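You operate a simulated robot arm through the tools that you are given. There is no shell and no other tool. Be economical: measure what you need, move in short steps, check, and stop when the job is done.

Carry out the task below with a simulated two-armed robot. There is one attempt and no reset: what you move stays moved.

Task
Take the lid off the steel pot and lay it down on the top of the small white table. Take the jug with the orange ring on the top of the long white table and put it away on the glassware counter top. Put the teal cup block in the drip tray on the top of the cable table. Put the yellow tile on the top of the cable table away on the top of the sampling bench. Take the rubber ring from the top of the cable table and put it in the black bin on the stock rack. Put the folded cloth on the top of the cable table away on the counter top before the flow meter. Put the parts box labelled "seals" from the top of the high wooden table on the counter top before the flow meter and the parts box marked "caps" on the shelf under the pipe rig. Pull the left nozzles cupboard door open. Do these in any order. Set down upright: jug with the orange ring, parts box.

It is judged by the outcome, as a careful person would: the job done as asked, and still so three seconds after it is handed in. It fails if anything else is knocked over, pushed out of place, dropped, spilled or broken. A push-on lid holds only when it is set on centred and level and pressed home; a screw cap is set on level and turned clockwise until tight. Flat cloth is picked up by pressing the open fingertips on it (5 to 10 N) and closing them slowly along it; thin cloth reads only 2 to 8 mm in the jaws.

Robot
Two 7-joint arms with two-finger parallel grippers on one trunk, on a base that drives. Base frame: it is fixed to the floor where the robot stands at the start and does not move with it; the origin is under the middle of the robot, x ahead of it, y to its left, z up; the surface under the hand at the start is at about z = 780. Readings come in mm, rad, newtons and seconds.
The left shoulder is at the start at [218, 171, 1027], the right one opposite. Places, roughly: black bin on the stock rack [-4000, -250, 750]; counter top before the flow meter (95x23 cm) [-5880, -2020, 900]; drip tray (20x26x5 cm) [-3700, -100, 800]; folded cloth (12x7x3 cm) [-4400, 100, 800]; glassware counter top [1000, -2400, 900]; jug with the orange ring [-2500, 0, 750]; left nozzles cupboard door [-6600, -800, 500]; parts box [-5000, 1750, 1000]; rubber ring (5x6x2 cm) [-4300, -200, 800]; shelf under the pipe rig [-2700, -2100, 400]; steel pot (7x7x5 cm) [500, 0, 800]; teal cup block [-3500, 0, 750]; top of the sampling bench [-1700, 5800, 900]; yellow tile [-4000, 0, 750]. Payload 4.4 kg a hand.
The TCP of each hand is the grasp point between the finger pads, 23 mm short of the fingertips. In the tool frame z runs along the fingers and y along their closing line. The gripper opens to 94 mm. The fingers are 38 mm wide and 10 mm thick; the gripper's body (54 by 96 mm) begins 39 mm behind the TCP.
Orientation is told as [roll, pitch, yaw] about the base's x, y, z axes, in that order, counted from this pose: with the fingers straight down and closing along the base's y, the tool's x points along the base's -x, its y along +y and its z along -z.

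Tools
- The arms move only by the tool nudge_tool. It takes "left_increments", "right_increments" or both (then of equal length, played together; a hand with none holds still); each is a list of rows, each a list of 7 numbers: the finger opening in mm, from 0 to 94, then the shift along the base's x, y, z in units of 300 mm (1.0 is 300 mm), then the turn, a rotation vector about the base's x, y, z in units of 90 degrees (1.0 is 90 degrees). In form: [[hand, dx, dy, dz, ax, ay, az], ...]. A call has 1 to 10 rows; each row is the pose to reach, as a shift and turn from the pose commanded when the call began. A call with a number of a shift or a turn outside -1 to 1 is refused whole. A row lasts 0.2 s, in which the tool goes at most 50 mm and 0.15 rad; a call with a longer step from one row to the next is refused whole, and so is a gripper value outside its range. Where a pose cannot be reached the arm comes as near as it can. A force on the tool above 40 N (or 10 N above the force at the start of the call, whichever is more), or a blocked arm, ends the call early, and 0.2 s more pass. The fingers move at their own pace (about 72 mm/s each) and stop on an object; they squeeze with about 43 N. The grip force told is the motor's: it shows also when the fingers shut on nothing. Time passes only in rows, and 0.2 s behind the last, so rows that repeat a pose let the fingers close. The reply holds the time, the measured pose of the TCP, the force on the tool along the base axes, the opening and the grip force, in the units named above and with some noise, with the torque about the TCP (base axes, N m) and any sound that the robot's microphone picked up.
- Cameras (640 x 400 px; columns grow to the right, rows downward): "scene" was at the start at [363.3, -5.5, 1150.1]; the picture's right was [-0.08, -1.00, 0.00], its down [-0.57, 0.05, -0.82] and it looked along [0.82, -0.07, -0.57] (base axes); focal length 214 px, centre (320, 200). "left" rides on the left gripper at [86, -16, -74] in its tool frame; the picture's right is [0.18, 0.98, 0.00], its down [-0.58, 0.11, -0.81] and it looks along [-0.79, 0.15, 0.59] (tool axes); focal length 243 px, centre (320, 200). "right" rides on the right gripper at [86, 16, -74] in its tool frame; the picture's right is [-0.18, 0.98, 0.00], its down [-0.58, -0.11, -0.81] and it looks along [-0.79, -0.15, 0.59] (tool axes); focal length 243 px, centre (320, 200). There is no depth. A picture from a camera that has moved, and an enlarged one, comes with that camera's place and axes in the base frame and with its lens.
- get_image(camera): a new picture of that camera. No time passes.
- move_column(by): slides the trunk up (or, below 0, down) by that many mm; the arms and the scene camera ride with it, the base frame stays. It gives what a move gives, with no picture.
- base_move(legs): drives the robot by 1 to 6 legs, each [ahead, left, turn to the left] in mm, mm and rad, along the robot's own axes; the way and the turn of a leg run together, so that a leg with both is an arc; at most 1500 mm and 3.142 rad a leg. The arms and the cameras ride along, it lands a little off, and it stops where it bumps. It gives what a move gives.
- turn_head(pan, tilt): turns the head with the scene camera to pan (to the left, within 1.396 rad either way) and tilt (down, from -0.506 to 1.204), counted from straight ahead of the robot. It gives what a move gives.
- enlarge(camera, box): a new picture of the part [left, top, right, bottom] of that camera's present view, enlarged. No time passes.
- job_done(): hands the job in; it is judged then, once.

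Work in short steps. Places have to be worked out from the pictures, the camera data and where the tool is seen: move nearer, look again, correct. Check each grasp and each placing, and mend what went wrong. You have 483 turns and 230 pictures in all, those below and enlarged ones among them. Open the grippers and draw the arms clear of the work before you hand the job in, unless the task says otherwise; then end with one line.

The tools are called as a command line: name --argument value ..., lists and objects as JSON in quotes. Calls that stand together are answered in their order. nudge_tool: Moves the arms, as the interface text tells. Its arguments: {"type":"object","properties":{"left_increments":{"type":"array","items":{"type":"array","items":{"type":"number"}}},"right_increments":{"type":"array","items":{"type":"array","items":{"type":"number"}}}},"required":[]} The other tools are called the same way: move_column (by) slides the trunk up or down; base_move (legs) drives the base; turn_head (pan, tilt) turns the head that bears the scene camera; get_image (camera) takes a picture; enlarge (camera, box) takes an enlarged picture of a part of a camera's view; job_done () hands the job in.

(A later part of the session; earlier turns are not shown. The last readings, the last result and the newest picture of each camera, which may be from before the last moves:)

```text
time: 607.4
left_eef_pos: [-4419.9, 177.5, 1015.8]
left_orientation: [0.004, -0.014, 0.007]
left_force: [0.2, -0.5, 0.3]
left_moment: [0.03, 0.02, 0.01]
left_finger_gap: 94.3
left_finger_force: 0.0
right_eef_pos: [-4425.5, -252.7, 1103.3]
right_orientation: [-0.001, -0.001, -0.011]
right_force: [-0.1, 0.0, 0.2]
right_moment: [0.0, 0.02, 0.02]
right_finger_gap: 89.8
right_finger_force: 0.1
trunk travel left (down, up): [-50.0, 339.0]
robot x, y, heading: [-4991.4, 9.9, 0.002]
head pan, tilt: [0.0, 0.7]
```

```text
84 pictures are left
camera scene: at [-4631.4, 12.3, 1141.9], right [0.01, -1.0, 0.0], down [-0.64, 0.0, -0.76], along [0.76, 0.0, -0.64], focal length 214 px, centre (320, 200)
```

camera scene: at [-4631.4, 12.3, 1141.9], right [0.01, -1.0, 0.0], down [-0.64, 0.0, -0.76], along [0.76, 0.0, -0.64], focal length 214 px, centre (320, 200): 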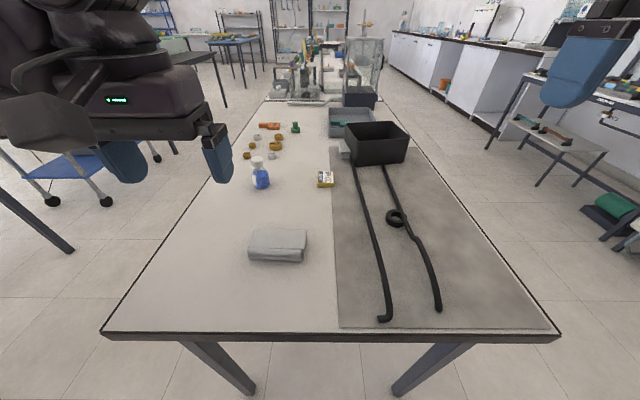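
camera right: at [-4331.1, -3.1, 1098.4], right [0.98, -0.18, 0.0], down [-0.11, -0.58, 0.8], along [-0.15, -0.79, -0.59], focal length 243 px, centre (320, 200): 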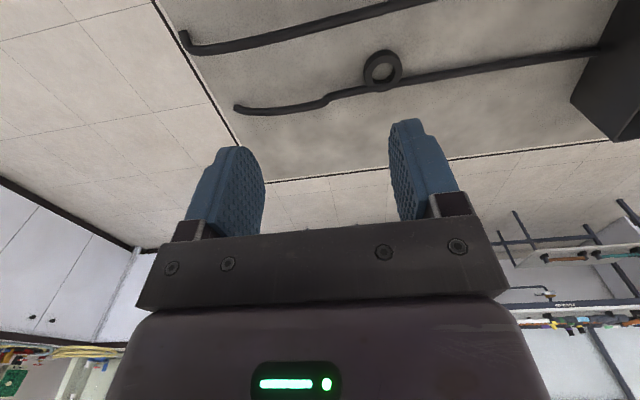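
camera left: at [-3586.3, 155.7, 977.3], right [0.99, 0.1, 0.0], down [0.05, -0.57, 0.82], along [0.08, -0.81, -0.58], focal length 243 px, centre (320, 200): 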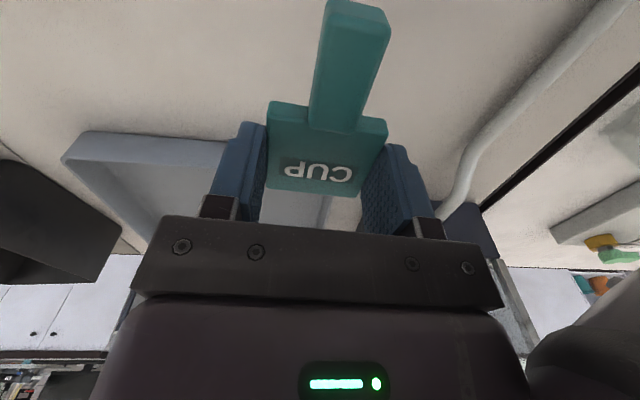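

Right hand: turn −90° and move above the ring.

nudge_tool --right_increments '[[70, 0.04, 0.03, -0.04, 0, 0, -0.09], [70, 0.08, 0.06, -0.08, 0, 0, -0.18], [70, 0.13, 0.09, -0.12, 0, 0, -0.27], [70, 0.18, 0.12, -0.16, 0, 0, -0.36], [70, 0.23, 0.15, -0.22, 0, 0, -0.45], [70, 0.28, 0.18, -0.28, 0, 0, -0.54], [70, 0.33, 0.21, -0.34, 0, 0, -0.63], [70, 0.38, 0.24, -0.42, 0, 0, -0.72], [70, 0.43, 0.27, -0.5, 0, 0, -0.81], [70, 0.49, 0.31, -0.6, 0, 0, -0.9]]'

get_image --camera "right"

```text
time: 609.6
left_eef_pos: [-4418.5, 177.1, 1013.9]
left_orientation: [0.003, -0.01, 0.007]
left_force: [0.3, 0.1, -0.1]
left_moment: [-0.01, 0.01, -0.02]
left_finger_gap: 93.7
left_finger_force: 0.1
right_eef_pos: [-4277.5, -160.7, 920.7]
right_orientation: [-0.003, -0.001, -1.428]
right_force: [0.7, -0.2, -0.2]
right_moment: [0.01, 0.01, 0.0]
right_finger_gap: 70.1
right_finger_force: 0.0
trunk travel left (down, up): [-50.0, 339.0]
robot x, y, heading: [-4993.3, 7.6, 0.006]
head pan, tilt: [0.0, 0.7]
```

```text
83 pictures are left
camera right: at [-4275.3, -73.1, 995.5], right [1.0, -0.04, 0.0], down [-0.02, -0.59, 0.81], along [-0.04, -0.81, -0.59], focal length 243 px, centre (320, 200)
```

right: 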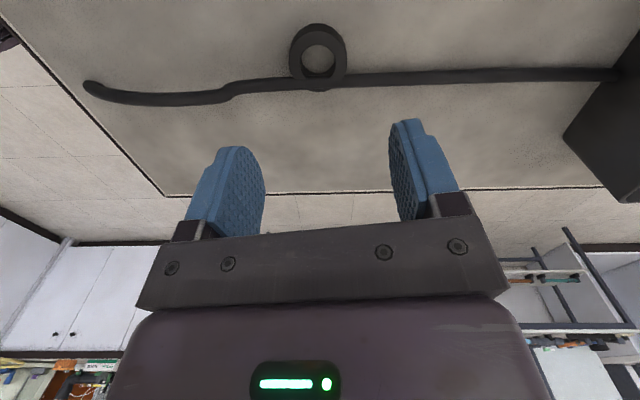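

Ring centre [-4281, -156]. Align and descend between the cables, then close.

nudge_tool --right_increments '[[70, -0.013, 0.025, -0.08, 0, 0, -0.045], [70, -0.013, 0.025, -0.16, 0, 0, -0.09], [70, -0.013, 0.025, -0.24, 0, 0, -0.09], [70, -0.013, 0.025, -0.31, 0, 0, -0.09], [70, -0.013, 0.025, -0.35, 0, 0, -0.09], [70, -0.013, 0.025, -0.378, 0, 0, -0.09], [70, -0.013, 0.025, -0.378, 0, 0, -0.09]]'

get_image --camera "right"

```text
time: 611.2
left_eef_pos: [-4419.0, 175.1, 1016.3]
left_orientation: [0.004, -0.013, 0.008]
left_force: [0.0, 0.4, 0.1]
left_moment: [-0.01, 0.05, 0.01]
left_finger_gap: 94.0
left_finger_force: 0.0
right_eef_pos: [-4289.9, -163.7, 811.1]
right_orientation: [-0.002, -0.001, -1.566]
right_force: [0.4, -0.1, 0.1]
right_moment: [0.01, -0.01, 0.0]
right_finger_gap: 70.2
right_finger_force: 0.0
right hand out of reach, approached as far as the arm can: row 4, 5, 6, 7
trunk travel left (down, up): [-50.0, 339.0]
robot x, y, heading: [-4990.6, 5.9, 0.005]
head pan, tilt: [0.0, 0.7]
```

```text
82 pictures are left
camera right: at [-4276.4, -77.2, 886.2], right [0.98, -0.18, 0.0], down [-0.1, -0.58, 0.81], along [-0.14, -0.79, -0.59], focal length 243 px, centre (320, 200)
```

right: 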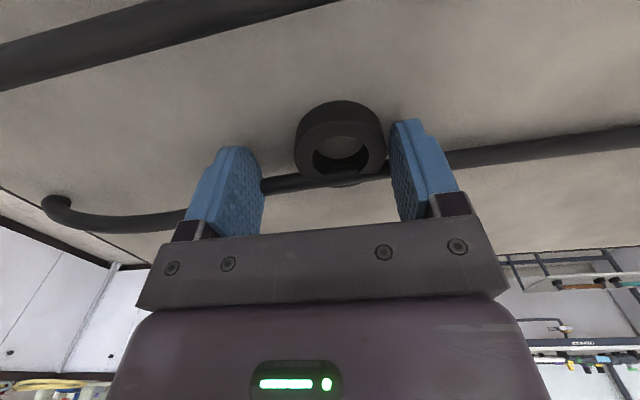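

Slightly short of the goal; I let the base make up the difference (10 mm ahead, 12 mm left).

base_move --legs '[[9, 12, 0]]'

enlarge --camera "right" --box '[180, 60, 480, 240]'

```text
time: 612.0
left_eef_pos: [-4411.4, 189.1, 1016.2]
left_orientation: [0.002, -0.011, 0.008]
left_force: [1.2, 0.8, 0.2]
left_moment: [0.02, 0.01, -0.02]
left_finger_gap: 94.0
left_finger_force: 0.0
right_eef_pos: [-4281.1, -151.5, 810.8]
right_orientation: [-0.001, 0.0, -1.567]
right_force: [-0.2, 0.0, 0.4]
right_moment: [-0.01, 0.03, -0.03]
right_finger_gap: 70.2
right_finger_force: 0.1
trunk travel left (down, up): [-50.0, 339.0]
robot x, y, heading: [-4987.4, 20.4, 0.005]
head pan, tilt: [0.0, 0.7]
```

```text
2.13 times, centred on (330, 150) of right
camera zoom: at [-4267.3, -64.9, 886.3], right [0.98, -0.18, 0.0], down [-0.1, -0.58, 0.81], along [-0.14, -0.79, -0.59], focal length 518 px, centre (299, 307)
```

zoom: 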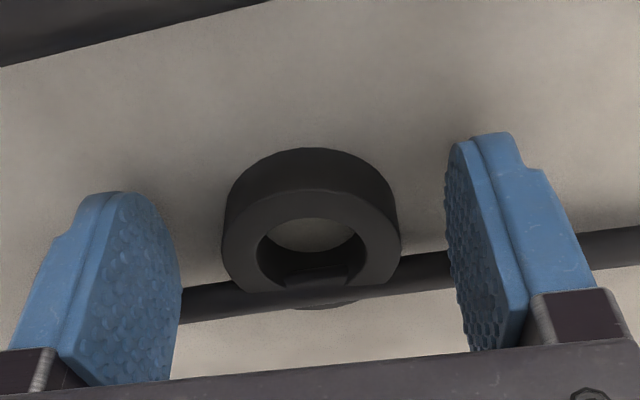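

Ring is between the fingers. Close and lift.

nudge_tool --right_increments '[[20, 0, 0, -0.01, 0, 0, 0], [0, 0, 0, -0.01, 0, 0, 0], [0, 0, 0, -0.01, 0, 0, 0], [0, 0, 0, -0.01, 0, 0, 0], [0, 0, 0, 0.03, 0, 0, 0], [0, 0, 0, 0.1, 0, 0, 0], [0, 0, 0, 0.2, 0, 0, 0]]'

get_image --camera "right"

```text
time: 613.6
left_eef_pos: [-4411.1, 189.9, 1017.3]
left_orientation: [0.004, -0.015, 0.007]
left_force: [-0.3, 0.0, -0.4]
left_moment: [-0.01, -0.02, 0.01]
left_finger_gap: 93.9
left_finger_force: 0.1
right_eef_pos: [-4281.7, -151.2, 874.1]
right_orientation: [0.0, 0.001, -1.567]
right_force: [-0.5, 0.0, 0.4]
right_moment: [-0.02, 0.01, -0.04]
right_finger_gap: 46.2
right_finger_force: 43.5
trunk travel left (down, up): [-50.0, 339.0]
robot x, y, heading: [-4983.4, 20.0, 0.009]
head pan, tilt: [0.0, 0.7]
```

```text
80 pictures are left
camera right: at [-4267.3, -65.7, 947.3], right [0.98, -0.18, 0.0], down [-0.11, -0.58, 0.81], along [-0.14, -0.79, -0.59], focal length 243 px, centre (320, 200)
```

right: 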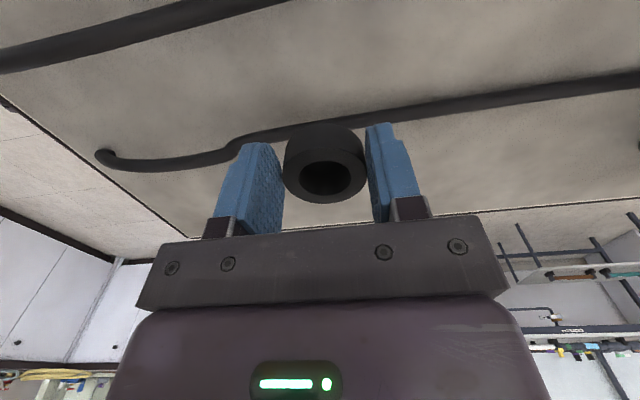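

Ring held and cable undisturbed. Now the left hand: turn +90° and move above the cloth (~[-4362, 92]).

nudge_tool --right_increments '[[0, -0.02, -0.02, 0.06, 0, 0, 0], [0, -0.04, -0.04, 0.12, 0, 0, 0], [0, -0.06, -0.06, 0.18, 0, 0, 0], [0, -0.08, -0.08, 0.24, 0, 0, 0], [0, -0.1, -0.1, 0.3, 0, 0, 0], [0, -0.12, -0.12, 0.36, 0, 0, 0], [0, -0.14, -0.14, 0.42, 0, 0, 0], [0, -0.16, -0.16, 0.48, 0, 0, 0], [0, -0.18, -0.18, 0.5, 0, 0, 0], [0, -0.2, -0.2, 0.5, 0, 0, 0]]' --left_increments '[[94, 0.016, -0.033, -0.02, 0, 0, 0.095], [94, 0.032, -0.066, -0.05, 0, 0, 0.19], [94, 0.048, -0.1, -0.08, 0, 0, 0.285], [94, 0.065, -0.13, -0.11, 0, 0, 0.38], [94, 0.08, -0.165, -0.15, 0, 0, 0.475], [94, 0.1, -0.2, -0.2, 0, 0, 0.57], [94, 0.115, -0.23, -0.25, 0, 0, 0.665], [94, 0.13, -0.26, -0.3, 0, 0, 0.76], [94, 0.147, -0.29, -0.33, 0, 0, 0.855], [94, 0.163, -0.327, -0.36, 0, 0, 0.95]]'

get_image --camera "left"

get_image --camera "scene"

```text
time: 615.8
left_eef_pos: [-4352.4, 94.0, 904.1]
left_orientation: [0.007, -0.013, 1.498]
left_force: [0.0, 0.0, -0.9]
left_moment: [-0.05, -0.02, -0.03]
left_finger_gap: 93.9
left_finger_force: 0.1
left hand out of reach, approached as far as the arm can: row 10
right_eef_pos: [-4340.8, -211.7, 1020.9]
right_orientation: [-0.002, 0.0, -1.565]
right_force: [0.1, -0.1, -0.2]
right_moment: [0.0, 0.0, 0.0]
right_finger_gap: 45.9
right_finger_force: 42.6
trunk travel left (down, up): [-50.0, 339.0]
robot x, y, heading: [-4986.9, 19.3, 0.004]
head pan, tilt: [0.0, 0.7]
```

```text
79 pictures are left
camera left: at [-4342.7, 5.9, 977.7], right [-0.99, -0.11, 0.0], down [-0.06, 0.58, 0.81], along [-0.09, 0.81, -0.58], focal length 243 px, centre (320, 200)
```

left: 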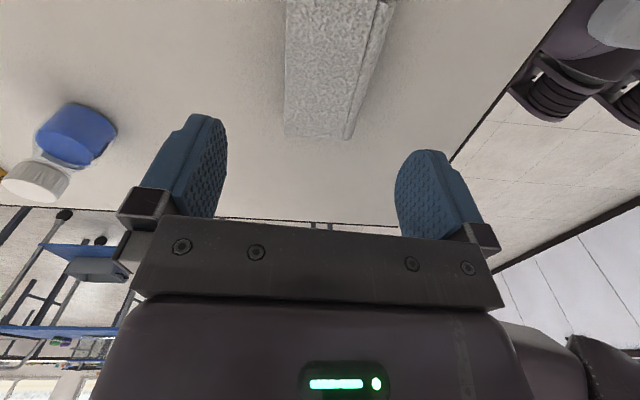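

```text
78 pictures are left
camera scene: at [-4621.4, 24.0, 1141.3], right [0.01, -1.0, 0.0], down [-0.64, 0.0, -0.76], along [0.76, 0.0, -0.64], focal length 214 px, centre (320, 200)
```

scene: 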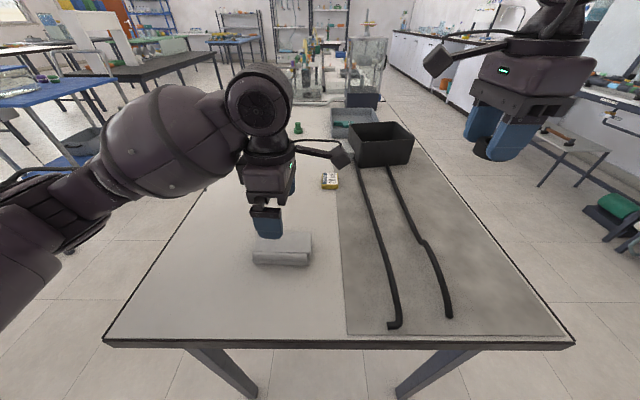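

Cloth centre [-4356, 92], ~59 wide in x. Descend with open fingers around it and close slowly.

nudge_tool --left_increments '[[94, -0.01, -0.005, -0.08, 0, 0, 0], [94, -0.01, -0.005, -0.16, 0, 0, 0], [94, -0.01, -0.005, -0.24, 0, 0, 0], [94, -0.01, -0.005, -0.29, 0, 0, 0], [94, -0.01, -0.005, -0.315, 0, 0, 0], [94, -0.01, -0.005, -0.325, 0, 0, 0]]'

get_image --camera "left"

```text
time: 617.2
left_eef_pos: [-4357.7, 92.2, 808.4]
left_orientation: [0.003, -0.012, 1.5]
left_force: [-0.5, -0.6, -0.2]
left_moment: [0.01, -0.03, -0.01]
left_finger_gap: 94.0
left_finger_force: 0.0
right_eef_pos: [-4342.5, -210.6, 1020.6]
right_orientation: [-0.003, 0.0, -1.565]
right_force: [-0.1, -0.2, 0.4]
right_moment: [-0.01, 0.01, -0.01]
right_finger_gap: 45.3
right_finger_force: 43.6
trunk travel left (down, up): [-50.0, 339.0]
robot x, y, heading: [-4983.0, 22.6, -0.0]
head pan, tilt: [0.0, 0.7]
```

```text
77 pictures are left
camera left: at [-4346.6, 4.6, 880.8], right [-0.99, -0.11, 0.0], down [-0.07, 0.58, 0.81], along [-0.09, 0.81, -0.58], focal length 243 px, centre (320, 200)
```

left: 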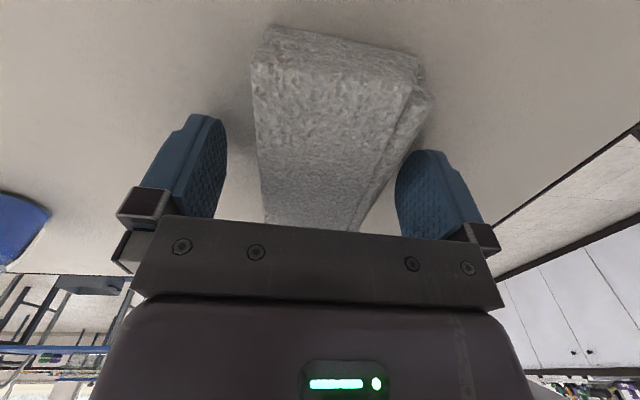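

nudge_tool --left_increments '[[80, 0, 0, -0.005, 0, 0, 0], [68, 0, 0, -0.005, 0, 0, 0], [58, 0, 0, -0.005, 0, 0, 0], [45, 0, 0, -0.005, 0, 0, 0], [20, 0, 0, -0.005, 0, 0, 0], [0, 0, 0, -0.005, 0, 0, 0], [0, 0, 0, -0.005, 0, 0, 0], [0, 0, 0, 0.03, 0, 0, 0], [0, 0, 0, 0.12, 0, 0, 0], [0, 0, 0, 0.24, 0, 0, 0]]'

get_image --camera "left"

```text
time: 619.4
left_eef_pos: [-4358.7, 91.5, 880.5]
left_orientation: [0.001, -0.012, 1.498]
left_force: [-0.3, -1.0, 0.6]
left_moment: [0.05, 0.02, 0.0]
left_finger_gap: 59.9
left_finger_force: 43.2
right_eef_pos: [-4342.5, -212.4, 1022.5]
right_orientation: [0.0, 0.0, -1.566]
right_force: [0.4, 0.6, -0.6]
right_moment: [0.01, -0.01, 0.0]
right_finger_gap: 44.7
right_finger_force: 42.7
trunk travel left (down, up): [-50.0, 339.0]
robot x, y, heading: [-4983.8, 21.7, 0.005]
head pan, tilt: [0.0, 0.7]
```

```text
76 pictures are left
camera left: at [-4347.6, 3.5, 953.3], right [-0.99, -0.11, 0.0], down [-0.07, 0.58, 0.81], along [-0.09, 0.81, -0.58], focal length 243 px, centre (320, 200)
```

left: 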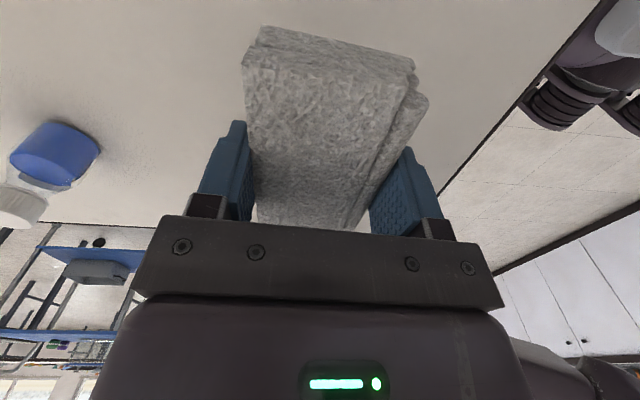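

Cloth held. Raise it and drive to the near side, facing the bin.

nudge_tool --left_increments '[[0, 0, 0, 0.14, 0, 0, 0], [0, 0, 0, 0.28, 0, 0, 0], [0, 0, 0, 0.42, 0, 0, 0], [0, 0, 0.05, 0.56, 0, 0, 0], [0, 0, 0.1, 0.66, 0, 0, 0]]'

base_move --legs '[[-150, 0, 0], [0, -920, 0], [980, 0, 0], [0, 0, 1.565]]'

turn_head --pan -0.2 --tilt 0.7

get_image --camera "scene"

```text
time: 620.6
left_eef_pos: [-4356.2, 123.7, 1076.5]
left_orientation: [0.006, -0.012, 1.501]
left_force: [-0.1, -0.5, 0.3]
left_moment: [-0.03, -0.01, -0.03]
left_finger_gap: 60.0
left_finger_force: 42.8
left hand out of reach, approached as far as the arm can: row 1, 2, 3
right_eef_pos: [-4340.3, -210.5, 1020.6]
right_orientation: [-0.003, -0.001, -1.564]
right_force: [0.2, 0.1, 0.2]
right_moment: [-0.03, 0.03, 0.0]
right_finger_gap: 44.8
right_finger_force: 42.7
trunk travel left (down, up): [-50.0, 339.0]
robot x, y, heading: [-4981.3, 18.5, 0.008]
head pan, tilt: [0.0, 0.7]
```

```text
time: 638.5
left_eef_pos: [-4247.4, -264.9, 1078.5]
left_orientation: [0.003, -0.013, 3.07]
left_force: [0.7, -0.3, 0.7]
left_moment: [0.01, -0.02, -0.02]
left_finger_gap: 60.0
left_finger_force: 42.9
right_eef_pos: [-3915.8, -248.8, 1022.9]
right_orientation: [-0.001, 0.0, 0.005]
right_force: [0.1, -0.5, 0.1]
right_moment: [0.01, 0.01, 0.0]
right_finger_gap: 44.8
right_finger_force: 42.8
trunk travel left (down, up): [-50.0, 339.0]
robot x, y, heading: [-4145.1, -893.0, 1.58]
head pan, tilt: [0.0, 0.7]
```

```text
time: 639.2
left_eef_pos: [-4248.1, -264.8, 1078.7]
left_orientation: [0.005, -0.014, 3.071]
left_force: [0.1, 0.8, 0.1]
left_moment: [0.0, -0.02, 0.03]
left_finger_gap: 60.0
left_finger_force: 43.3
right_eef_pos: [-3914.6, -249.6, 1022.4]
right_orientation: [-0.002, 0.002, 0.004]
right_force: [0.0, 0.4, 1.3]
right_moment: [0.0, -0.04, -0.01]
right_finger_gap: 44.5
right_finger_force: 43.0
trunk travel left (down, up): [-50.0, 339.0]
robot x, y, heading: [-4144.7, -889.8, 1.57]
head pan, tilt: [-0.201, 0.7]
```

```text
75 pictures are left
camera scene: at [-4130.1, -531.0, 1142.0], right [0.98, -0.19, 0.0], down [-0.12, -0.63, -0.76], along [0.15, 0.75, -0.64], focal length 214 px, centre (320, 200)
```

scene: 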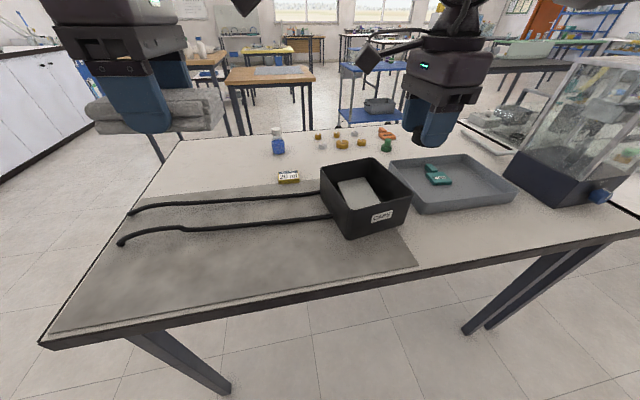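

Bin rim centre ≈ [-3963, -184]. Move the ring over it and lower inside.

nudge_tool --right_increments '[[0, -0.05, 0.07, 0, 0, 0, 0], [0, -0.1, 0.14, 0, 0, 0, 0], [0, -0.16, 0.22, -0.05, 0, 0, 0], [0, -0.16, 0.22, -0.15, 0, 0, 0], [0, -0.16, 0.22, -0.25, 0, 0, 0], [0, -0.16, 0.22, -0.33, 0, 0, 0]]'

get_image --camera "right"

enlarge --camera "scene" --box '[280, 80, 480, 250]'

```text
time: 640.6
left_eef_pos: [-4247.9, -264.8, 1077.8]
left_orientation: [0.004, -0.014, 3.068]
left_force: [0.1, -1.0, -1.0]
left_moment: [-0.02, 0.01, 0.0]
left_finger_gap: 60.1
left_finger_force: 42.8
right_eef_pos: [-3961.9, -182.8, 922.4]
right_orientation: [-0.003, 0.0, 0.003]
right_force: [0.5, 0.2, -0.3]
right_moment: [-0.03, 0.0, -0.02]
right_finger_gap: 44.7
right_finger_force: 43.1
trunk travel left (down, up): [-50.0, 339.0]
robot x, y, heading: [-4142.5, -892.1, 1.575]
head pan, tilt: [-0.201, 0.7]
```

```text
74 pictures are left
camera right: at [-4049.7, -167.0, 997.5], right [0.18, 0.98, 0.0], down [0.58, -0.1, 0.81], along [0.79, -0.15, -0.59], focal length 243 px, centre (320, 200)
```

right: 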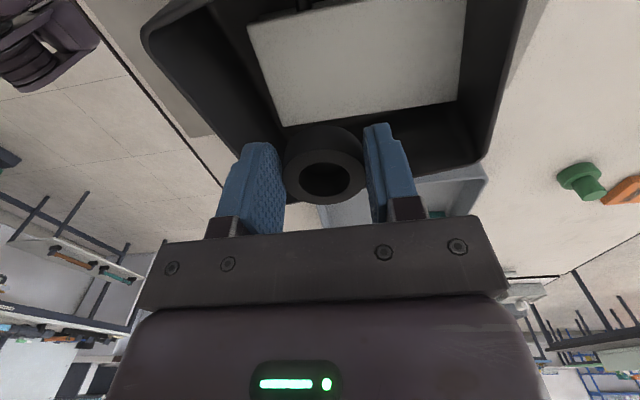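

```text
2.35 times, centred on (380, 165) of scene
camera zoom: at [-4129.9, -530.7, 1141.8], right [0.98, -0.19, 0.0], down [-0.12, -0.63, -0.76], along [0.15, 0.75, -0.64], focal length 505 px, centre (179, 282)
```

zoom: 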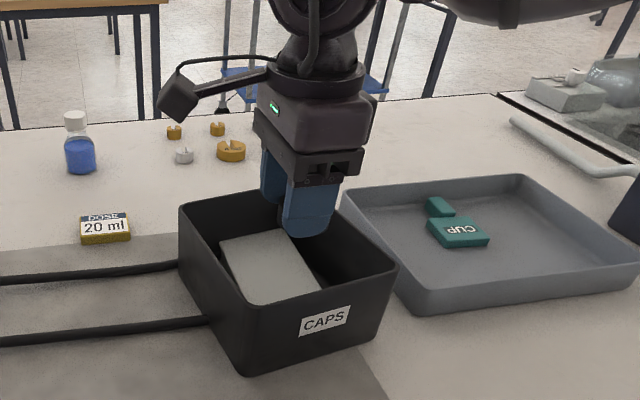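

Inside the opening. Shift slightly to the centre and lower, then release.

nudge_tool --right_increments '[[0, -0.04, 0.035, -0.06, 0, 0, 0], [0, -0.04, 0.035, -0.14, 0, 0, 0], [0, -0.04, 0.035, -0.2, 0, 0, 0], [0, -0.04, 0.035, -0.24, 0, 0, 0], [0, -0.04, 0.035, -0.27, 0, 0, 0]]'

get_image --camera "right"

```text
time: 641.9
left_eef_pos: [-4249.4, -264.8, 1078.4]
left_orientation: [0.001, -0.012, 3.07]
left_force: [-0.6, 0.6, -0.5]
left_moment: [0.0, 0.01, -0.02]
left_finger_gap: 59.9
left_finger_force: 43.4
right_eef_pos: [-3974.0, -170.3, 840.9]
right_orientation: [0.0, -0.002, 0.002]
right_force: [-0.7, -0.2, -0.1]
right_moment: [0.01, -0.01, 0.0]
right_finger_gap: 44.5
right_finger_force: 42.9
trunk travel left (down, up): [-50.0, 339.0]
robot x, y, heading: [-4144.7, -893.8, 1.578]
head pan, tilt: [-0.201, 0.7]
```

```text
72 pictures are left
camera right: at [-4061.3, -156.0, 916.4], right [0.18, 0.98, 0.0], down [0.58, -0.11, 0.81], along [0.79, -0.15, -0.59], focal length 243 px, centre (320, 200)
```

right: 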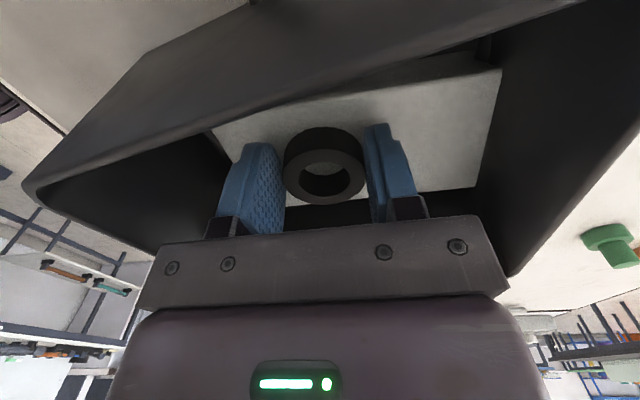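

nudge_tool --right_increments '[[0, 0, 0, -0.03, 0, 0, 0], [0, 0, 0, -0.05, 0, 0, 0], [0, 0, 0, -0.07, 0, 0, 0], [25, 0, 0, -0.07, 0, 0, 0], [60, 0, 0, -0.07, 0, 0, 0], [62, 0, 0, -0.07, 0, 0, 0], [62, 0, 0, 0.05, 0, 0, 0], [62, 0, 0, 0.2, 0, 0, 0], [62, 0, 0, 0.35, 0, 0, 0], [62, 0, 0, 0.5, 0, 0, 0]]'

get_image --camera "right"

```text
time: 644.0
left_eef_pos: [-4247.7, -265.9, 1079.9]
left_orientation: [0.001, -0.015, 3.07]
left_force: [0.4, -0.5, -0.2]
left_moment: [0.05, 0.0, -0.02]
left_finger_gap: 59.6
left_finger_force: 43.0
right_eef_pos: [-3974.1, -173.2, 994.6]
right_orientation: [-0.001, -0.001, 0.006]
right_force: [-0.2, -0.5, 0.3]
right_moment: [-0.01, -0.02, -0.03]
right_finger_gap: 62.0
right_finger_force: 0.0
right hand out of reach, approached as far as the arm can: row 1, 2, 3, 4, 5, 6
trunk travel left (down, up): [-50.0, 339.0]
robot x, y, heading: [-4144.5, -892.7, 1.572]
head pan, tilt: [-0.201, 0.7]
```

```text
71 pictures are left
camera right: at [-4062.1, -157.7, 1069.0], right [0.18, 0.98, 0.0], down [0.58, -0.11, 0.81], along [0.79, -0.14, -0.59], focal length 243 px, centre (320, 200)
```

right: 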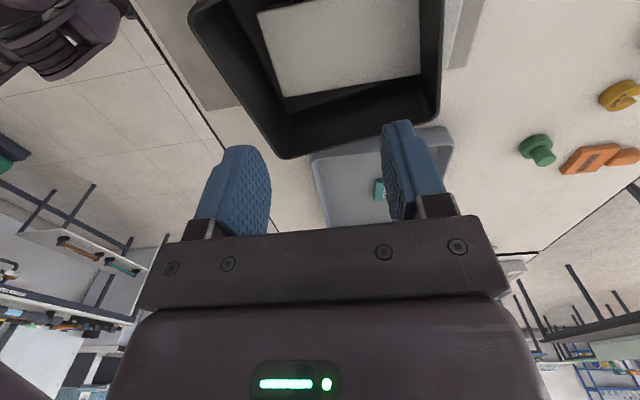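

enlarge --camera "right" --box '[180, 0, 460, 170]'

enlarge --camera "scene" --box '[300, 130, 440, 250]'

```text
2.29 times, centred on (320, 85) of right
camera zoom: at [-4062.1, -157.7, 1069.0], right [0.18, 0.98, 0.0], down [0.58, -0.11, 0.81], along [0.79, -0.14, -0.59], focal length 555 px, centre (320, 463)
```

zoom: 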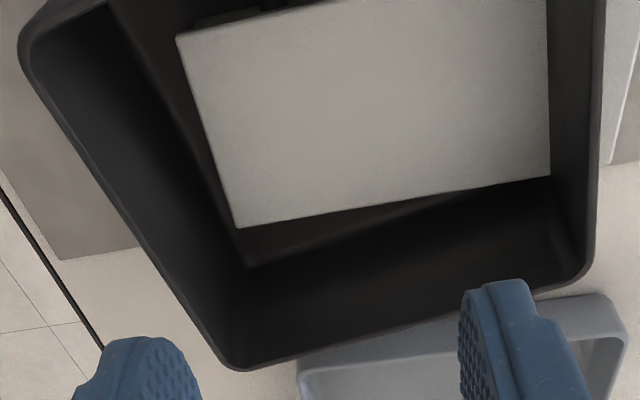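

```text
3.33 times, centred on (370, 190) of scene
camera zoom: at [-4130.2, -531.9, 1142.4], right [0.98, -0.19, 0.0], down [-0.12, -0.63, -0.77], along [0.15, 0.75, -0.64], focal length 715 px, centre (153, 233)
```

zoom: 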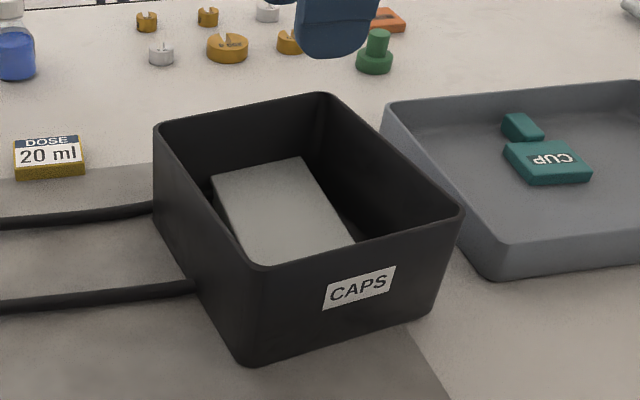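

Ring not visible from here; I shift the hand to see the other part of the bin.

nudge_tool --right_increments '[[62, -0.12, 0, 0.1, 0, 0, 0], [62, -0.24, 0, 0.2, 0, 0, 0], [62, -0.36, 0, 0.2, 0, 0, 0]]'

enlarge --camera "right" --box '[160, 0, 500, 210]'

```text
time: 644.9
left_eef_pos: [-4246.3, -264.5, 1077.7]
left_orientation: [0.005, -0.015, 3.07]
left_force: [0.9, 0.4, -0.4]
left_moment: [-0.03, 0.01, -0.01]
left_finger_gap: 59.9
left_finger_force: 43.6
right_eef_pos: [-3992.1, -179.1, 1041.5]
right_orientation: [-0.003, -0.001, 0.006]
right_force: [-0.1, 1.0, -0.2]
right_moment: [-0.03, 0.0, 0.01]
right_finger_gap: 62.0
right_finger_force: 0.1
right hand out of reach, approached as far as the arm can: row 1, 2, 3
trunk travel left (down, up): [-50.0, 339.0]
robot x, y, heading: [-4145.7, -891.7, 1.572]
head pan, tilt: [-0.201, 0.7]
```

```text
1.88 times, centred on (330, 105) of right
camera zoom: at [-4080.9, -163.1, 1117.7], right [0.18, 0.98, 0.0], down [0.58, -0.1, 0.81], along [0.79, -0.15, -0.59], focal length 457 px, centre (301, 379)
```

zoom: 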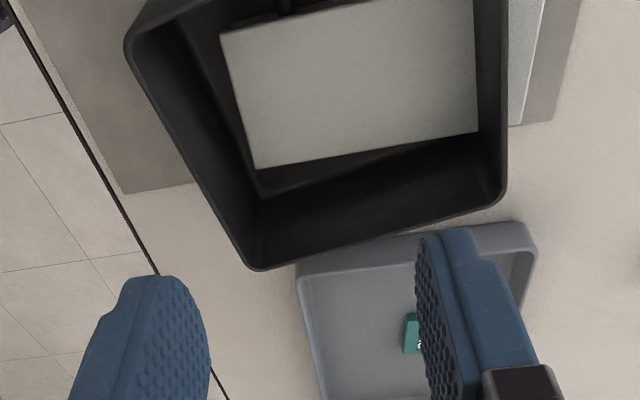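

base_move --legs '[[0, 110, 0]]'

enlarge --camera "right" --box '[160, 0, 500, 210]'

```text
time: 646.5
left_eef_pos: [-4357.0, -266.0, 1077.7]
left_orientation: [0.004, -0.012, 3.073]
left_force: [-0.2, -0.3, -0.4]
left_moment: [-0.01, -0.01, -0.02]
left_finger_gap: 59.8
left_finger_force: 43.0
right_eef_pos: [-4101.6, -181.1, 1044.5]
right_orientation: [-0.002, 0.002, 0.006]
right_force: [-0.8, 0.2, 0.5]
right_moment: [-0.01, -0.01, 0.03]
right_finger_gap: 62.0
right_finger_force: 0.0
trunk travel left (down, up): [-50.0, 339.0]
robot x, y, heading: [-4259.0, -892.4, 1.579]
head pan, tilt: [-0.201, 0.7]
```

```text
1.88 times, centred on (330, 105) of right
camera zoom: at [-4190.5, -164.9, 1119.2], right [0.18, 0.98, 0.0], down [0.58, -0.1, 0.81], along [0.79, -0.14, -0.59], focal length 457 px, centre (301, 379)
```

zoom: 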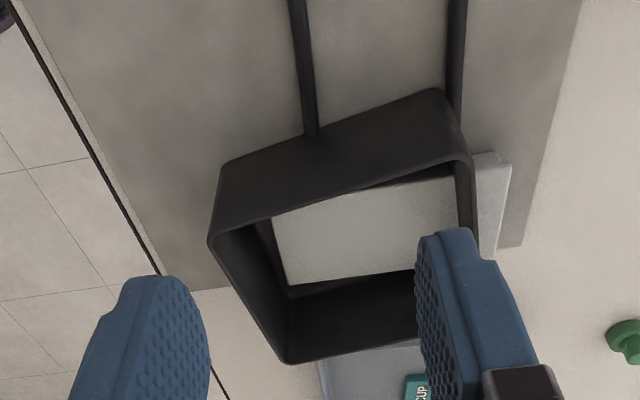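

I raise the trunk for a steeper look into the bin.

move_column --by 200

base_move --legs '[[150, 0, 0]]'

turn_head --pan -0.6 --tilt 1.0

get_image --camera "scene"

```text
time: 648.6
left_eef_pos: [-4357.0, -265.4, 1276.2]
left_orientation: [0.005, -0.011, 3.072]
left_force: [-0.1, 0.3, -0.7]
left_moment: [-0.02, -0.04, 0.01]
left_finger_gap: 60.0
left_finger_force: 43.3
right_eef_pos: [-4099.3, -416.8, 1536.9]
right_orientation: [0.611, 0.002, 0.003]
right_force: [-0.4, 0.6, -0.8]
right_moment: [0.03, 0.02, 0.01]
right_finger_gap: 61.9
right_finger_force: 0.1
trunk travel left (down, up): [-250.0, 139.0]
robot x, y, heading: [-4252.7, -891.9, 1.58]
head pan, tilt: [-0.201, 0.7]
```

```text
time: 650.0
left_eef_pos: [-4358.1, -117.8, 1278.8]
left_orientation: [0.003, -0.015, 3.071]
left_force: [-1.2, -0.3, 0.4]
left_moment: [-0.02, -0.02, 0.03]
left_finger_gap: 60.0
left_finger_force: 42.6
right_eef_pos: [-4101.3, -268.8, 1537.6]
right_orientation: [0.611, 0.002, 0.006]
right_force: [-0.2, 0.4, -0.2]
right_moment: [-0.05, -0.01, 0.01]
right_finger_gap: 61.9
right_finger_force: 0.0
trunk travel left (down, up): [-250.0, 139.0]
robot x, y, heading: [-4256.3, -743.3, 1.581]
head pan, tilt: [-0.201, 0.7]
```

```text
time: 650.9
left_eef_pos: [-4357.9, -116.3, 1278.3]
left_orientation: [0.001, -0.012, 3.071]
left_force: [-1.0, 0.7, 0.4]
left_moment: [-0.01, 0.01, 0.03]
left_finger_gap: 59.6
left_finger_force: 43.0
right_eef_pos: [-4100.6, -269.8, 1537.1]
right_orientation: [0.611, 0.002, 0.006]
right_force: [0.0, -0.3, -0.4]
right_moment: [-0.01, 0.02, -0.02]
right_finger_gap: 61.7
right_finger_force: 0.1
trunk travel left (down, up): [-250.0, 139.0]
robot x, y, heading: [-4254.1, -743.4, 1.579]
head pan, tilt: [-0.6, 1.0]
```

```text
66 pictures are left
camera scene: at [-4216.1, -592.6, 1354.0], right [0.83, -0.56, 0.0], down [-0.47, -0.7, -0.54], along [0.3, 0.45, -0.84], focal length 214 px, centre (320, 200)
```

scene: 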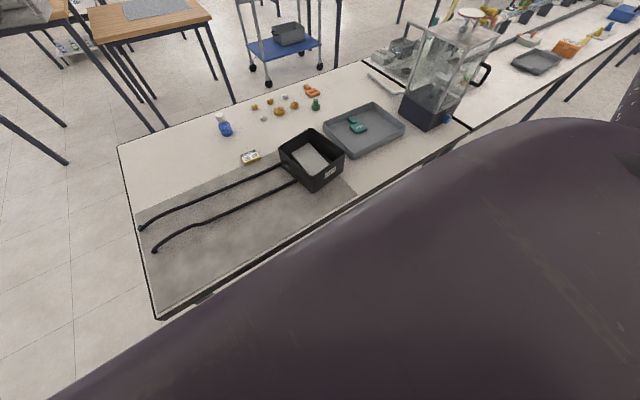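

enlarge --camera "scene" --box '[270, 120, 360, 200]'

```text
5.00 times, centred on (315, 160) of scene
camera zoom: at [-4216.1, -592.6, 1354.0], right [0.83, -0.56, 0.0], down [-0.47, -0.7, -0.54], along [0.3, 0.45, -0.84], focal length 1072 px, centre (345, 400)
```

zoom: 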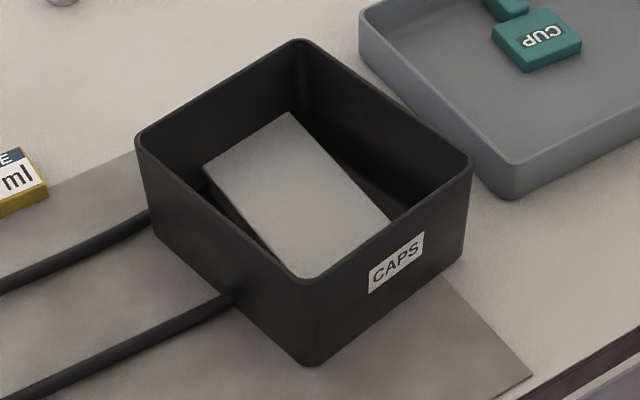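

No ring anywhere on the table around, so it lies in the dark gap beside the slab in the bin. I back off, lower the trunk and straighten the right arm.

base_move --legs '[[-380, 0, 0]]'

move_column --by -200

```text
time: 653.3
left_eef_pos: [-4357.1, -502.6, 1277.9]
left_orientation: [0.003, -0.014, 3.075]
left_force: [-0.3, 0.0, 0.6]
left_moment: [-0.02, 0.01, 0.01]
left_finger_gap: 59.9
left_finger_force: 42.9
right_eef_pos: [-4099.0, -652.7, 1537.3]
right_orientation: [0.61, 0.003, 0.01]
right_force: [0.3, -0.4, 0.4]
right_moment: [0.0, -0.05, 0.0]
right_finger_gap: 61.9
right_finger_force: 0.0
trunk travel left (down, up): [-250.0, 139.0]
robot x, y, heading: [-4252.7, -1124.8, 1.581]
head pan, tilt: [-0.6, 1.0]
```

```text
time: 655.5
left_eef_pos: [-4356.3, -502.6, 1079.6]
left_orientation: [0.001, -0.009, 3.076]
left_force: [0.0, -0.5, -0.6]
left_moment: [0.02, 0.03, -0.01]
left_finger_gap: 59.8
left_finger_force: 43.9
right_eef_pos: [-4099.8, -656.6, 1337.7]
right_orientation: [0.615, 0.002, 0.011]
right_force: [0.0, -0.6, -0.2]
right_moment: [0.03, 0.01, 0.03]
right_finger_gap: 61.7
right_finger_force: 0.0
trunk travel left (down, up): [-50.0, 339.0]
robot x, y, heading: [-4253.3, -1128.6, 1.576]
head pan, tilt: [-0.6, 1.0]
```

nudge_tool --right_increments '[[80, 0.02, 0.03, -0.1, -0.08, 0, 0], [80, 0.04, 0.06, -0.2, -0.16, 0, 0], [80, 0.06, 0.1, -0.3, -0.24, 0, 0], [80, 0.08, 0.13, -0.4, -0.32, 0, 0], [80, 0.1, 0.16, -0.5, -0.39, 0, 0], [80, 0.12, 0.16, -0.6, -0.39, 0, 0]]'

nudge_tool --right_increments '[[80, 0.01, 0, -0.02, 0, 0, 0.09], [80, 0.02, 0, -0.04, 0, 0, 0.18], [80, 0.03, 0, -0.06, 0, 0, 0.27], [80, 0.04, 0, -0.08, 0, 0, 0.36], [80, 0.05, 0, -0.1, 0, 0, 0.45], [80, 0.06, 0, -0.1, 0, 0, 0.54], [80, 0.07, 0, -0.1, 0, 0, 0.63], [80, 0.08, 0, -0.1, 0, 0, 0.72], [80, 0.09, 0, -0.1, 0, 0, 0.81], [80, 0.1, 0, -0.1, 0, 0, 0.9]]'

```text
time: 656.9
left_eef_pos: [-4357.1, -501.9, 1077.9]
left_orientation: [0.003, -0.014, 3.076]
left_force: [-0.1, 0.0, -0.7]
left_moment: [0.0, 0.01, 0.0]
left_finger_gap: 59.9
left_finger_force: 42.7
right_eef_pos: [-4063.4, -604.2, 1157.5]
right_orientation: [-0.004, 0.009, 0.008]
right_force: [0.2, 0.2, -1.1]
right_moment: [-0.02, 0.0, -0.03]
right_finger_gap: 80.0
right_finger_force: 0.1
trunk travel left (down, up): [-50.0, 339.0]
robot x, y, heading: [-4249.5, -1124.9, 1.587]
head pan, tilt: [-0.6, 1.0]
```

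```text
time: 659.1
left_eef_pos: [-4356.5, -501.0, 1078.8]
left_orientation: [0.003, -0.013, 3.075]
left_force: [0.0, 0.2, -0.2]
left_moment: [-0.03, 0.02, 0.03]
left_finger_gap: 59.9
left_finger_force: 43.4
right_eef_pos: [-4033.7, -604.9, 1126.5]
right_orientation: [-0.002, 0.006, 1.422]
right_force: [0.9, -0.3, 0.7]
right_moment: [0.06, 0.0, -0.03]
right_finger_gap: 80.0
right_finger_force: 0.1
trunk travel left (down, up): [-50.0, 339.0]
robot x, y, heading: [-4250.5, -1127.1, 1.583]
head pan, tilt: [-0.6, 1.0]
```

Right arm straight again. I raise the right hand, then drive toward the flow-meter counter with the cloth (target spot ≈ [-6220, -2005]).

nudge_tool --right_increments '[[80, 0, 0, 0.14, 0, 0, 0.03], [80, 0, 0, 0.28, 0, 0, 0.06], [80, 0, 0, 0.42, 0, 0, 0.09], [80, 0, 0, 0.56, 0, 0, 0.09]]'

base_move --legs '[[0, 1250, 0], [0, 0, 1.31], [0, 0, 1.31], [498, -352, 0]]'

turn_head --pan 0.3 --tilt 0.6

get_image --camera "scene"

```text
time: 660.1
left_eef_pos: [-4356.6, -501.6, 1079.1]
left_orientation: [0.003, -0.013, 3.075]
left_force: [-0.7, 0.4, 0.3]
left_moment: [-0.02, -0.03, 0.03]
left_finger_gap: 59.9
left_finger_force: 42.9
right_eef_pos: [-4033.0, -606.6, 1297.4]
right_orientation: [-0.002, 0.007, 1.565]
right_force: [0.7, 0.2, 0.7]
right_moment: [0.02, 0.05, -0.05]
right_finger_gap: 80.1
right_finger_force: 0.0
trunk travel left (down, up): [-50.0, 339.0]
robot x, y, heading: [-4253.7, -1123.4, 1.58]
head pan, tilt: [-0.6, 1.0]
```

```text
time: 681.1
left_eef_pos: [-6281.4, -1996.2, 1078.8]
left_orientation: [0.004, -0.013, -0.584]
left_force: [0.0, 1.3, -0.1]
left_moment: [-0.02, 0.0, 0.01]
left_finger_gap: 60.0
left_finger_force: 43.2
right_eef_pos: [-6510.3, -1743.5, 1295.0]
right_orientation: [-0.002, 0.008, -2.1]
right_force: [0.2, -1.3, -0.2]
right_moment: [0.02, 0.01, 0.03]
right_finger_gap: 79.9
right_finger_force: 0.0
trunk travel left (down, up): [-50.0, 339.0]
robot x, y, heading: [-6062.6, -1401.2, -2.075]
head pan, tilt: [-0.6, 1.0]
```

```text
time: 682.3
left_eef_pos: [-6280.0, -1993.9, 1079.0]
left_orientation: [0.001, -0.014, -0.585]
left_force: [-0.7, 0.3, -0.2]
left_moment: [-0.01, -0.03, -0.02]
left_finger_gap: 59.8
left_finger_force: 43.0
right_eef_pos: [-6512.0, -1744.5, 1296.0]
right_orientation: [-0.003, 0.007, -2.099]
right_force: [-0.3, 0.1, -0.1]
right_moment: [-0.01, 0.03, 0.03]
right_finger_gap: 80.2
right_finger_force: 0.0
trunk travel left (down, up): [-50.0, 339.0]
robot x, y, heading: [-6062.7, -1396.7, -2.08]
head pan, tilt: [0.3, 0.6]
```

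```text
64 pictures are left
camera scene: at [-6212.8, -1724.7, 1150.6], right [-0.98, 0.21, 0.0], down [0.12, 0.55, -0.82], along [-0.17, -0.81, -0.57], focal length 214 px, centre (320, 200)
```

scene: 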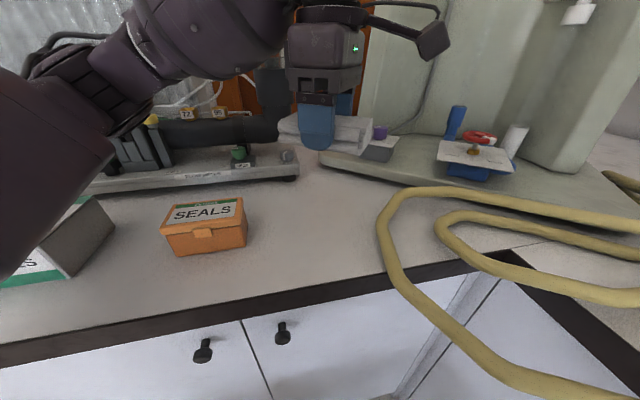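

The left elbow would come low over the SEALS box, so I raise the trunk 190 mm first (right hand lowered a bit beforehand).

nudge_tool --right_increments '[[80, 0.06, 0.06, -0.1, 0, 0, 0], [80, 0.12, 0.12, -0.2, 0, 0, 0], [80, 0.16, 0.16, -0.3, 0, 0, 0]]'

move_column --by 190

nudge_tool --left_increments '[[0, 0.05, -0.02, -0.12, 0, 0, 0], [0, 0.1, -0.05, -0.26, 0, 0, 0], [0, 0.1, -0.05, -0.4, 0, 0, 0], [0, 0.1, -0.05, -0.54, 0, 0, 0], [0, 0.1, -0.05, -0.68, 0, 0, 0], [0, 0.1, -0.05, -0.82, 0, 0, 0]]'

get_image --camera "scene"

```text
time: 683.1
left_eef_pos: [-6281.1, -1994.0, 1077.6]
left_orientation: [0.003, -0.013, -0.584]
left_force: [0.5, 0.0, 0.3]
left_moment: [0.01, -0.02, -0.01]
left_finger_gap: 59.8
left_finger_force: 43.4
right_eef_pos: [-6463.2, -1695.6, 1204.1]
right_orientation: [0.0, 0.006, -2.1]
right_force: [0.1, 0.4, -0.1]
right_moment: [0.0, 0.03, 0.02]
right_finger_gap: 79.7
right_finger_force: 0.1
trunk travel left (down, up): [-50.0, 339.0]
robot x, y, heading: [-6061.4, -1401.7, -2.082]
head pan, tilt: [0.3, 0.6]
```

```text
time: 685.1
left_eef_pos: [-6281.9, -1997.1, 1266.3]
left_orientation: [0.005, -0.013, -0.586]
left_force: [0.3, 0.1, -0.7]
left_moment: [0.0, 0.01, 0.03]
left_finger_gap: 59.7
left_finger_force: 43.1
right_eef_pos: [-6462.8, -1697.4, 1393.4]
right_orientation: [-0.004, 0.008, -2.1]
right_force: [0.0, 0.5, -0.3]
right_moment: [0.02, -0.01, 0.03]
right_finger_gap: 79.8
right_finger_force: 0.0
trunk travel left (down, up): [-240.0, 149.0]
robot x, y, heading: [-6058.1, -1397.2, -2.08]
head pan, tilt: [0.3, 0.6]
```

```text
time: 686.5
left_eef_pos: [-6249.4, -2011.1, 1021.0]
left_orientation: [0.002, -0.011, -0.584]
left_force: [-0.2, -0.4, -0.5]
left_moment: [-0.02, 0.01, -0.01]
left_finger_gap: 59.8
left_finger_force: 42.9
right_eef_pos: [-6463.2, -1696.7, 1394.5]
right_orientation: [-0.002, 0.009, -2.1]
right_force: [-0.3, 0.4, -1.1]
right_moment: [0.0, -0.03, -0.01]
right_finger_gap: 79.8
right_finger_force: 0.1
trunk travel left (down, up): [-240.0, 149.0]
robot x, y, heading: [-6060.3, -1399.7, -2.083]
head pan, tilt: [0.3, 0.6]
```

```text
63 pictures are left
camera scene: at [-6126.4, -1570.4, 1375.1], right [-0.98, 0.21, 0.0], down [0.12, 0.55, -0.82], along [-0.17, -0.81, -0.57], focal length 214 px, centre (320, 200)
```

scene: 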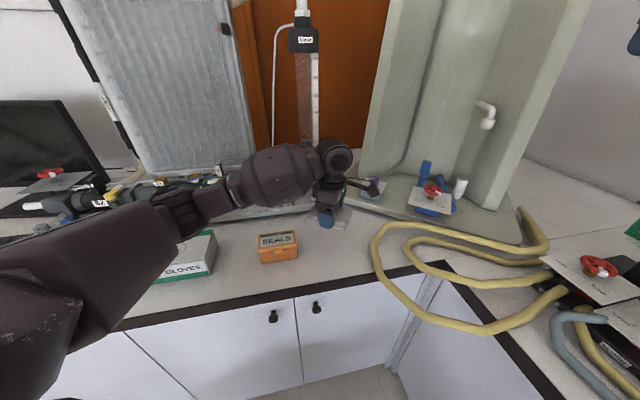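

Clear. Lower the cloth to the counter.

nudge_tool --left_increments '[[0, 0, 0, -0.1, 0, 0, 0], [0, 0, 0, -0.2, 0, 0, 0], [0, 0, 0, -0.28, 0, 0, 0], [0, 0, 0, -0.31, 0, 0, 0], [0, 0, 0, -0.325, 0, 0, 0], [0, 0, 0, -0.335, 0, 0, 0]]'

enlarge --camera "scene" --box '[180, 130, 420, 290]'

```text
time: 687.9
left_eef_pos: [-6250.2, -2009.2, 925.4]
left_orientation: [-0.004, -0.012, -0.584]
left_force: [3.8, 0.1, 20.8]
left_moment: [0.21, -0.35, 0.02]
left_finger_gap: 59.9
left_finger_force: 43.1
right_eef_pos: [-6461.5, -1694.8, 1395.8]
right_orientation: [-0.002, 0.005, -2.099]
right_force: [1.0, 0.3, 0.1]
right_moment: [-0.02, 0.03, -0.03]
right_finger_gap: 80.0
right_finger_force: 0.0
trunk travel left (down, up): [-240.0, 149.0]
robot x, y, heading: [-6063.2, -1399.6, -2.076]
head pan, tilt: [0.3, 0.6]
```

```text
2.50 times, centred on (300, 210) of scene
camera zoom: at [-6125.1, -1567.9, 1376.1], right [-0.98, 0.21, 0.0], down [0.12, 0.55, -0.83], along [-0.17, -0.81, -0.56], focal length 536 px, centre (370, 175)
```

zoom: 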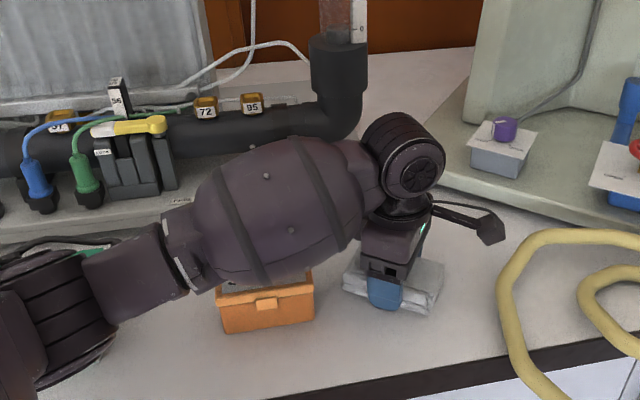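

On the counter. Open and rise.

nudge_tool --left_increments '[[70, 0, 0, 0.005, 0, 0, 0], [88, 0, 0, 0.005, 0, 0, 0], [92, 0, 0, 0.005, 0, 0, 0], [92, 0, 0, 0.08, 0, 0, 0], [92, 0, 0, 0.22, 0, 0, 0], [92, 0, 0, 0.36, 0, 0, 0], [92, 0, 0, 0.5, 0, 0, 0], [92, 0, 0, 0.64, 0, 0, 0], [92, 0, 0, 0.78, 0, 0, 0], [92, 0, 0, 0.92, 0, 0, 0]]'

enlarge --camera "scene" --box '[180, 130, 420, 290]'

```text
time: 690.1
left_eef_pos: [-6250.9, -2009.4, 1200.2]
left_orientation: [0.003, -0.014, -0.585]
left_force: [0.2, 0.2, 0.1]
left_moment: [-0.03, -0.01, 0.02]
left_finger_gap: 91.9
left_finger_force: 0.1
right_eef_pos: [-6461.6, -1695.1, 1396.2]
right_orientation: [-0.002, 0.005, -2.1]
right_force: [-0.1, 0.0, 0.4]
right_moment: [-0.01, 0.01, -0.01]
right_finger_gap: 80.1
right_finger_force: 0.0
trunk travel left (down, up): [-240.0, 149.0]
robot x, y, heading: [-6059.1, -1399.5, -2.077]
head pan, tilt: [0.3, 0.6]
```

```text
2.50 times, centred on (300, 210) of scene
camera zoom: at [-6126.0, -1568.6, 1375.6], right [-0.98, 0.21, 0.0], down [0.12, 0.55, -0.83], along [-0.17, -0.81, -0.56], focal length 536 px, centre (370, 175)
```

zoom: 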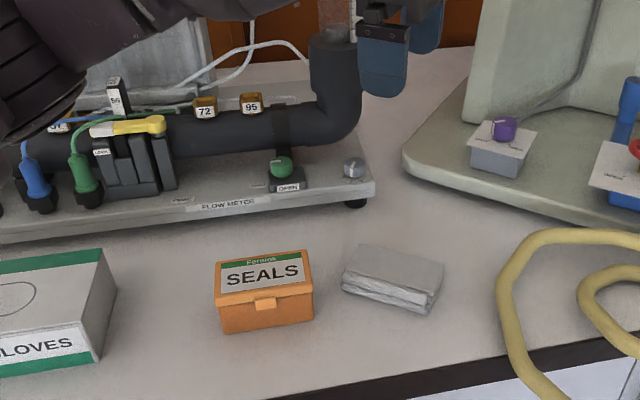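

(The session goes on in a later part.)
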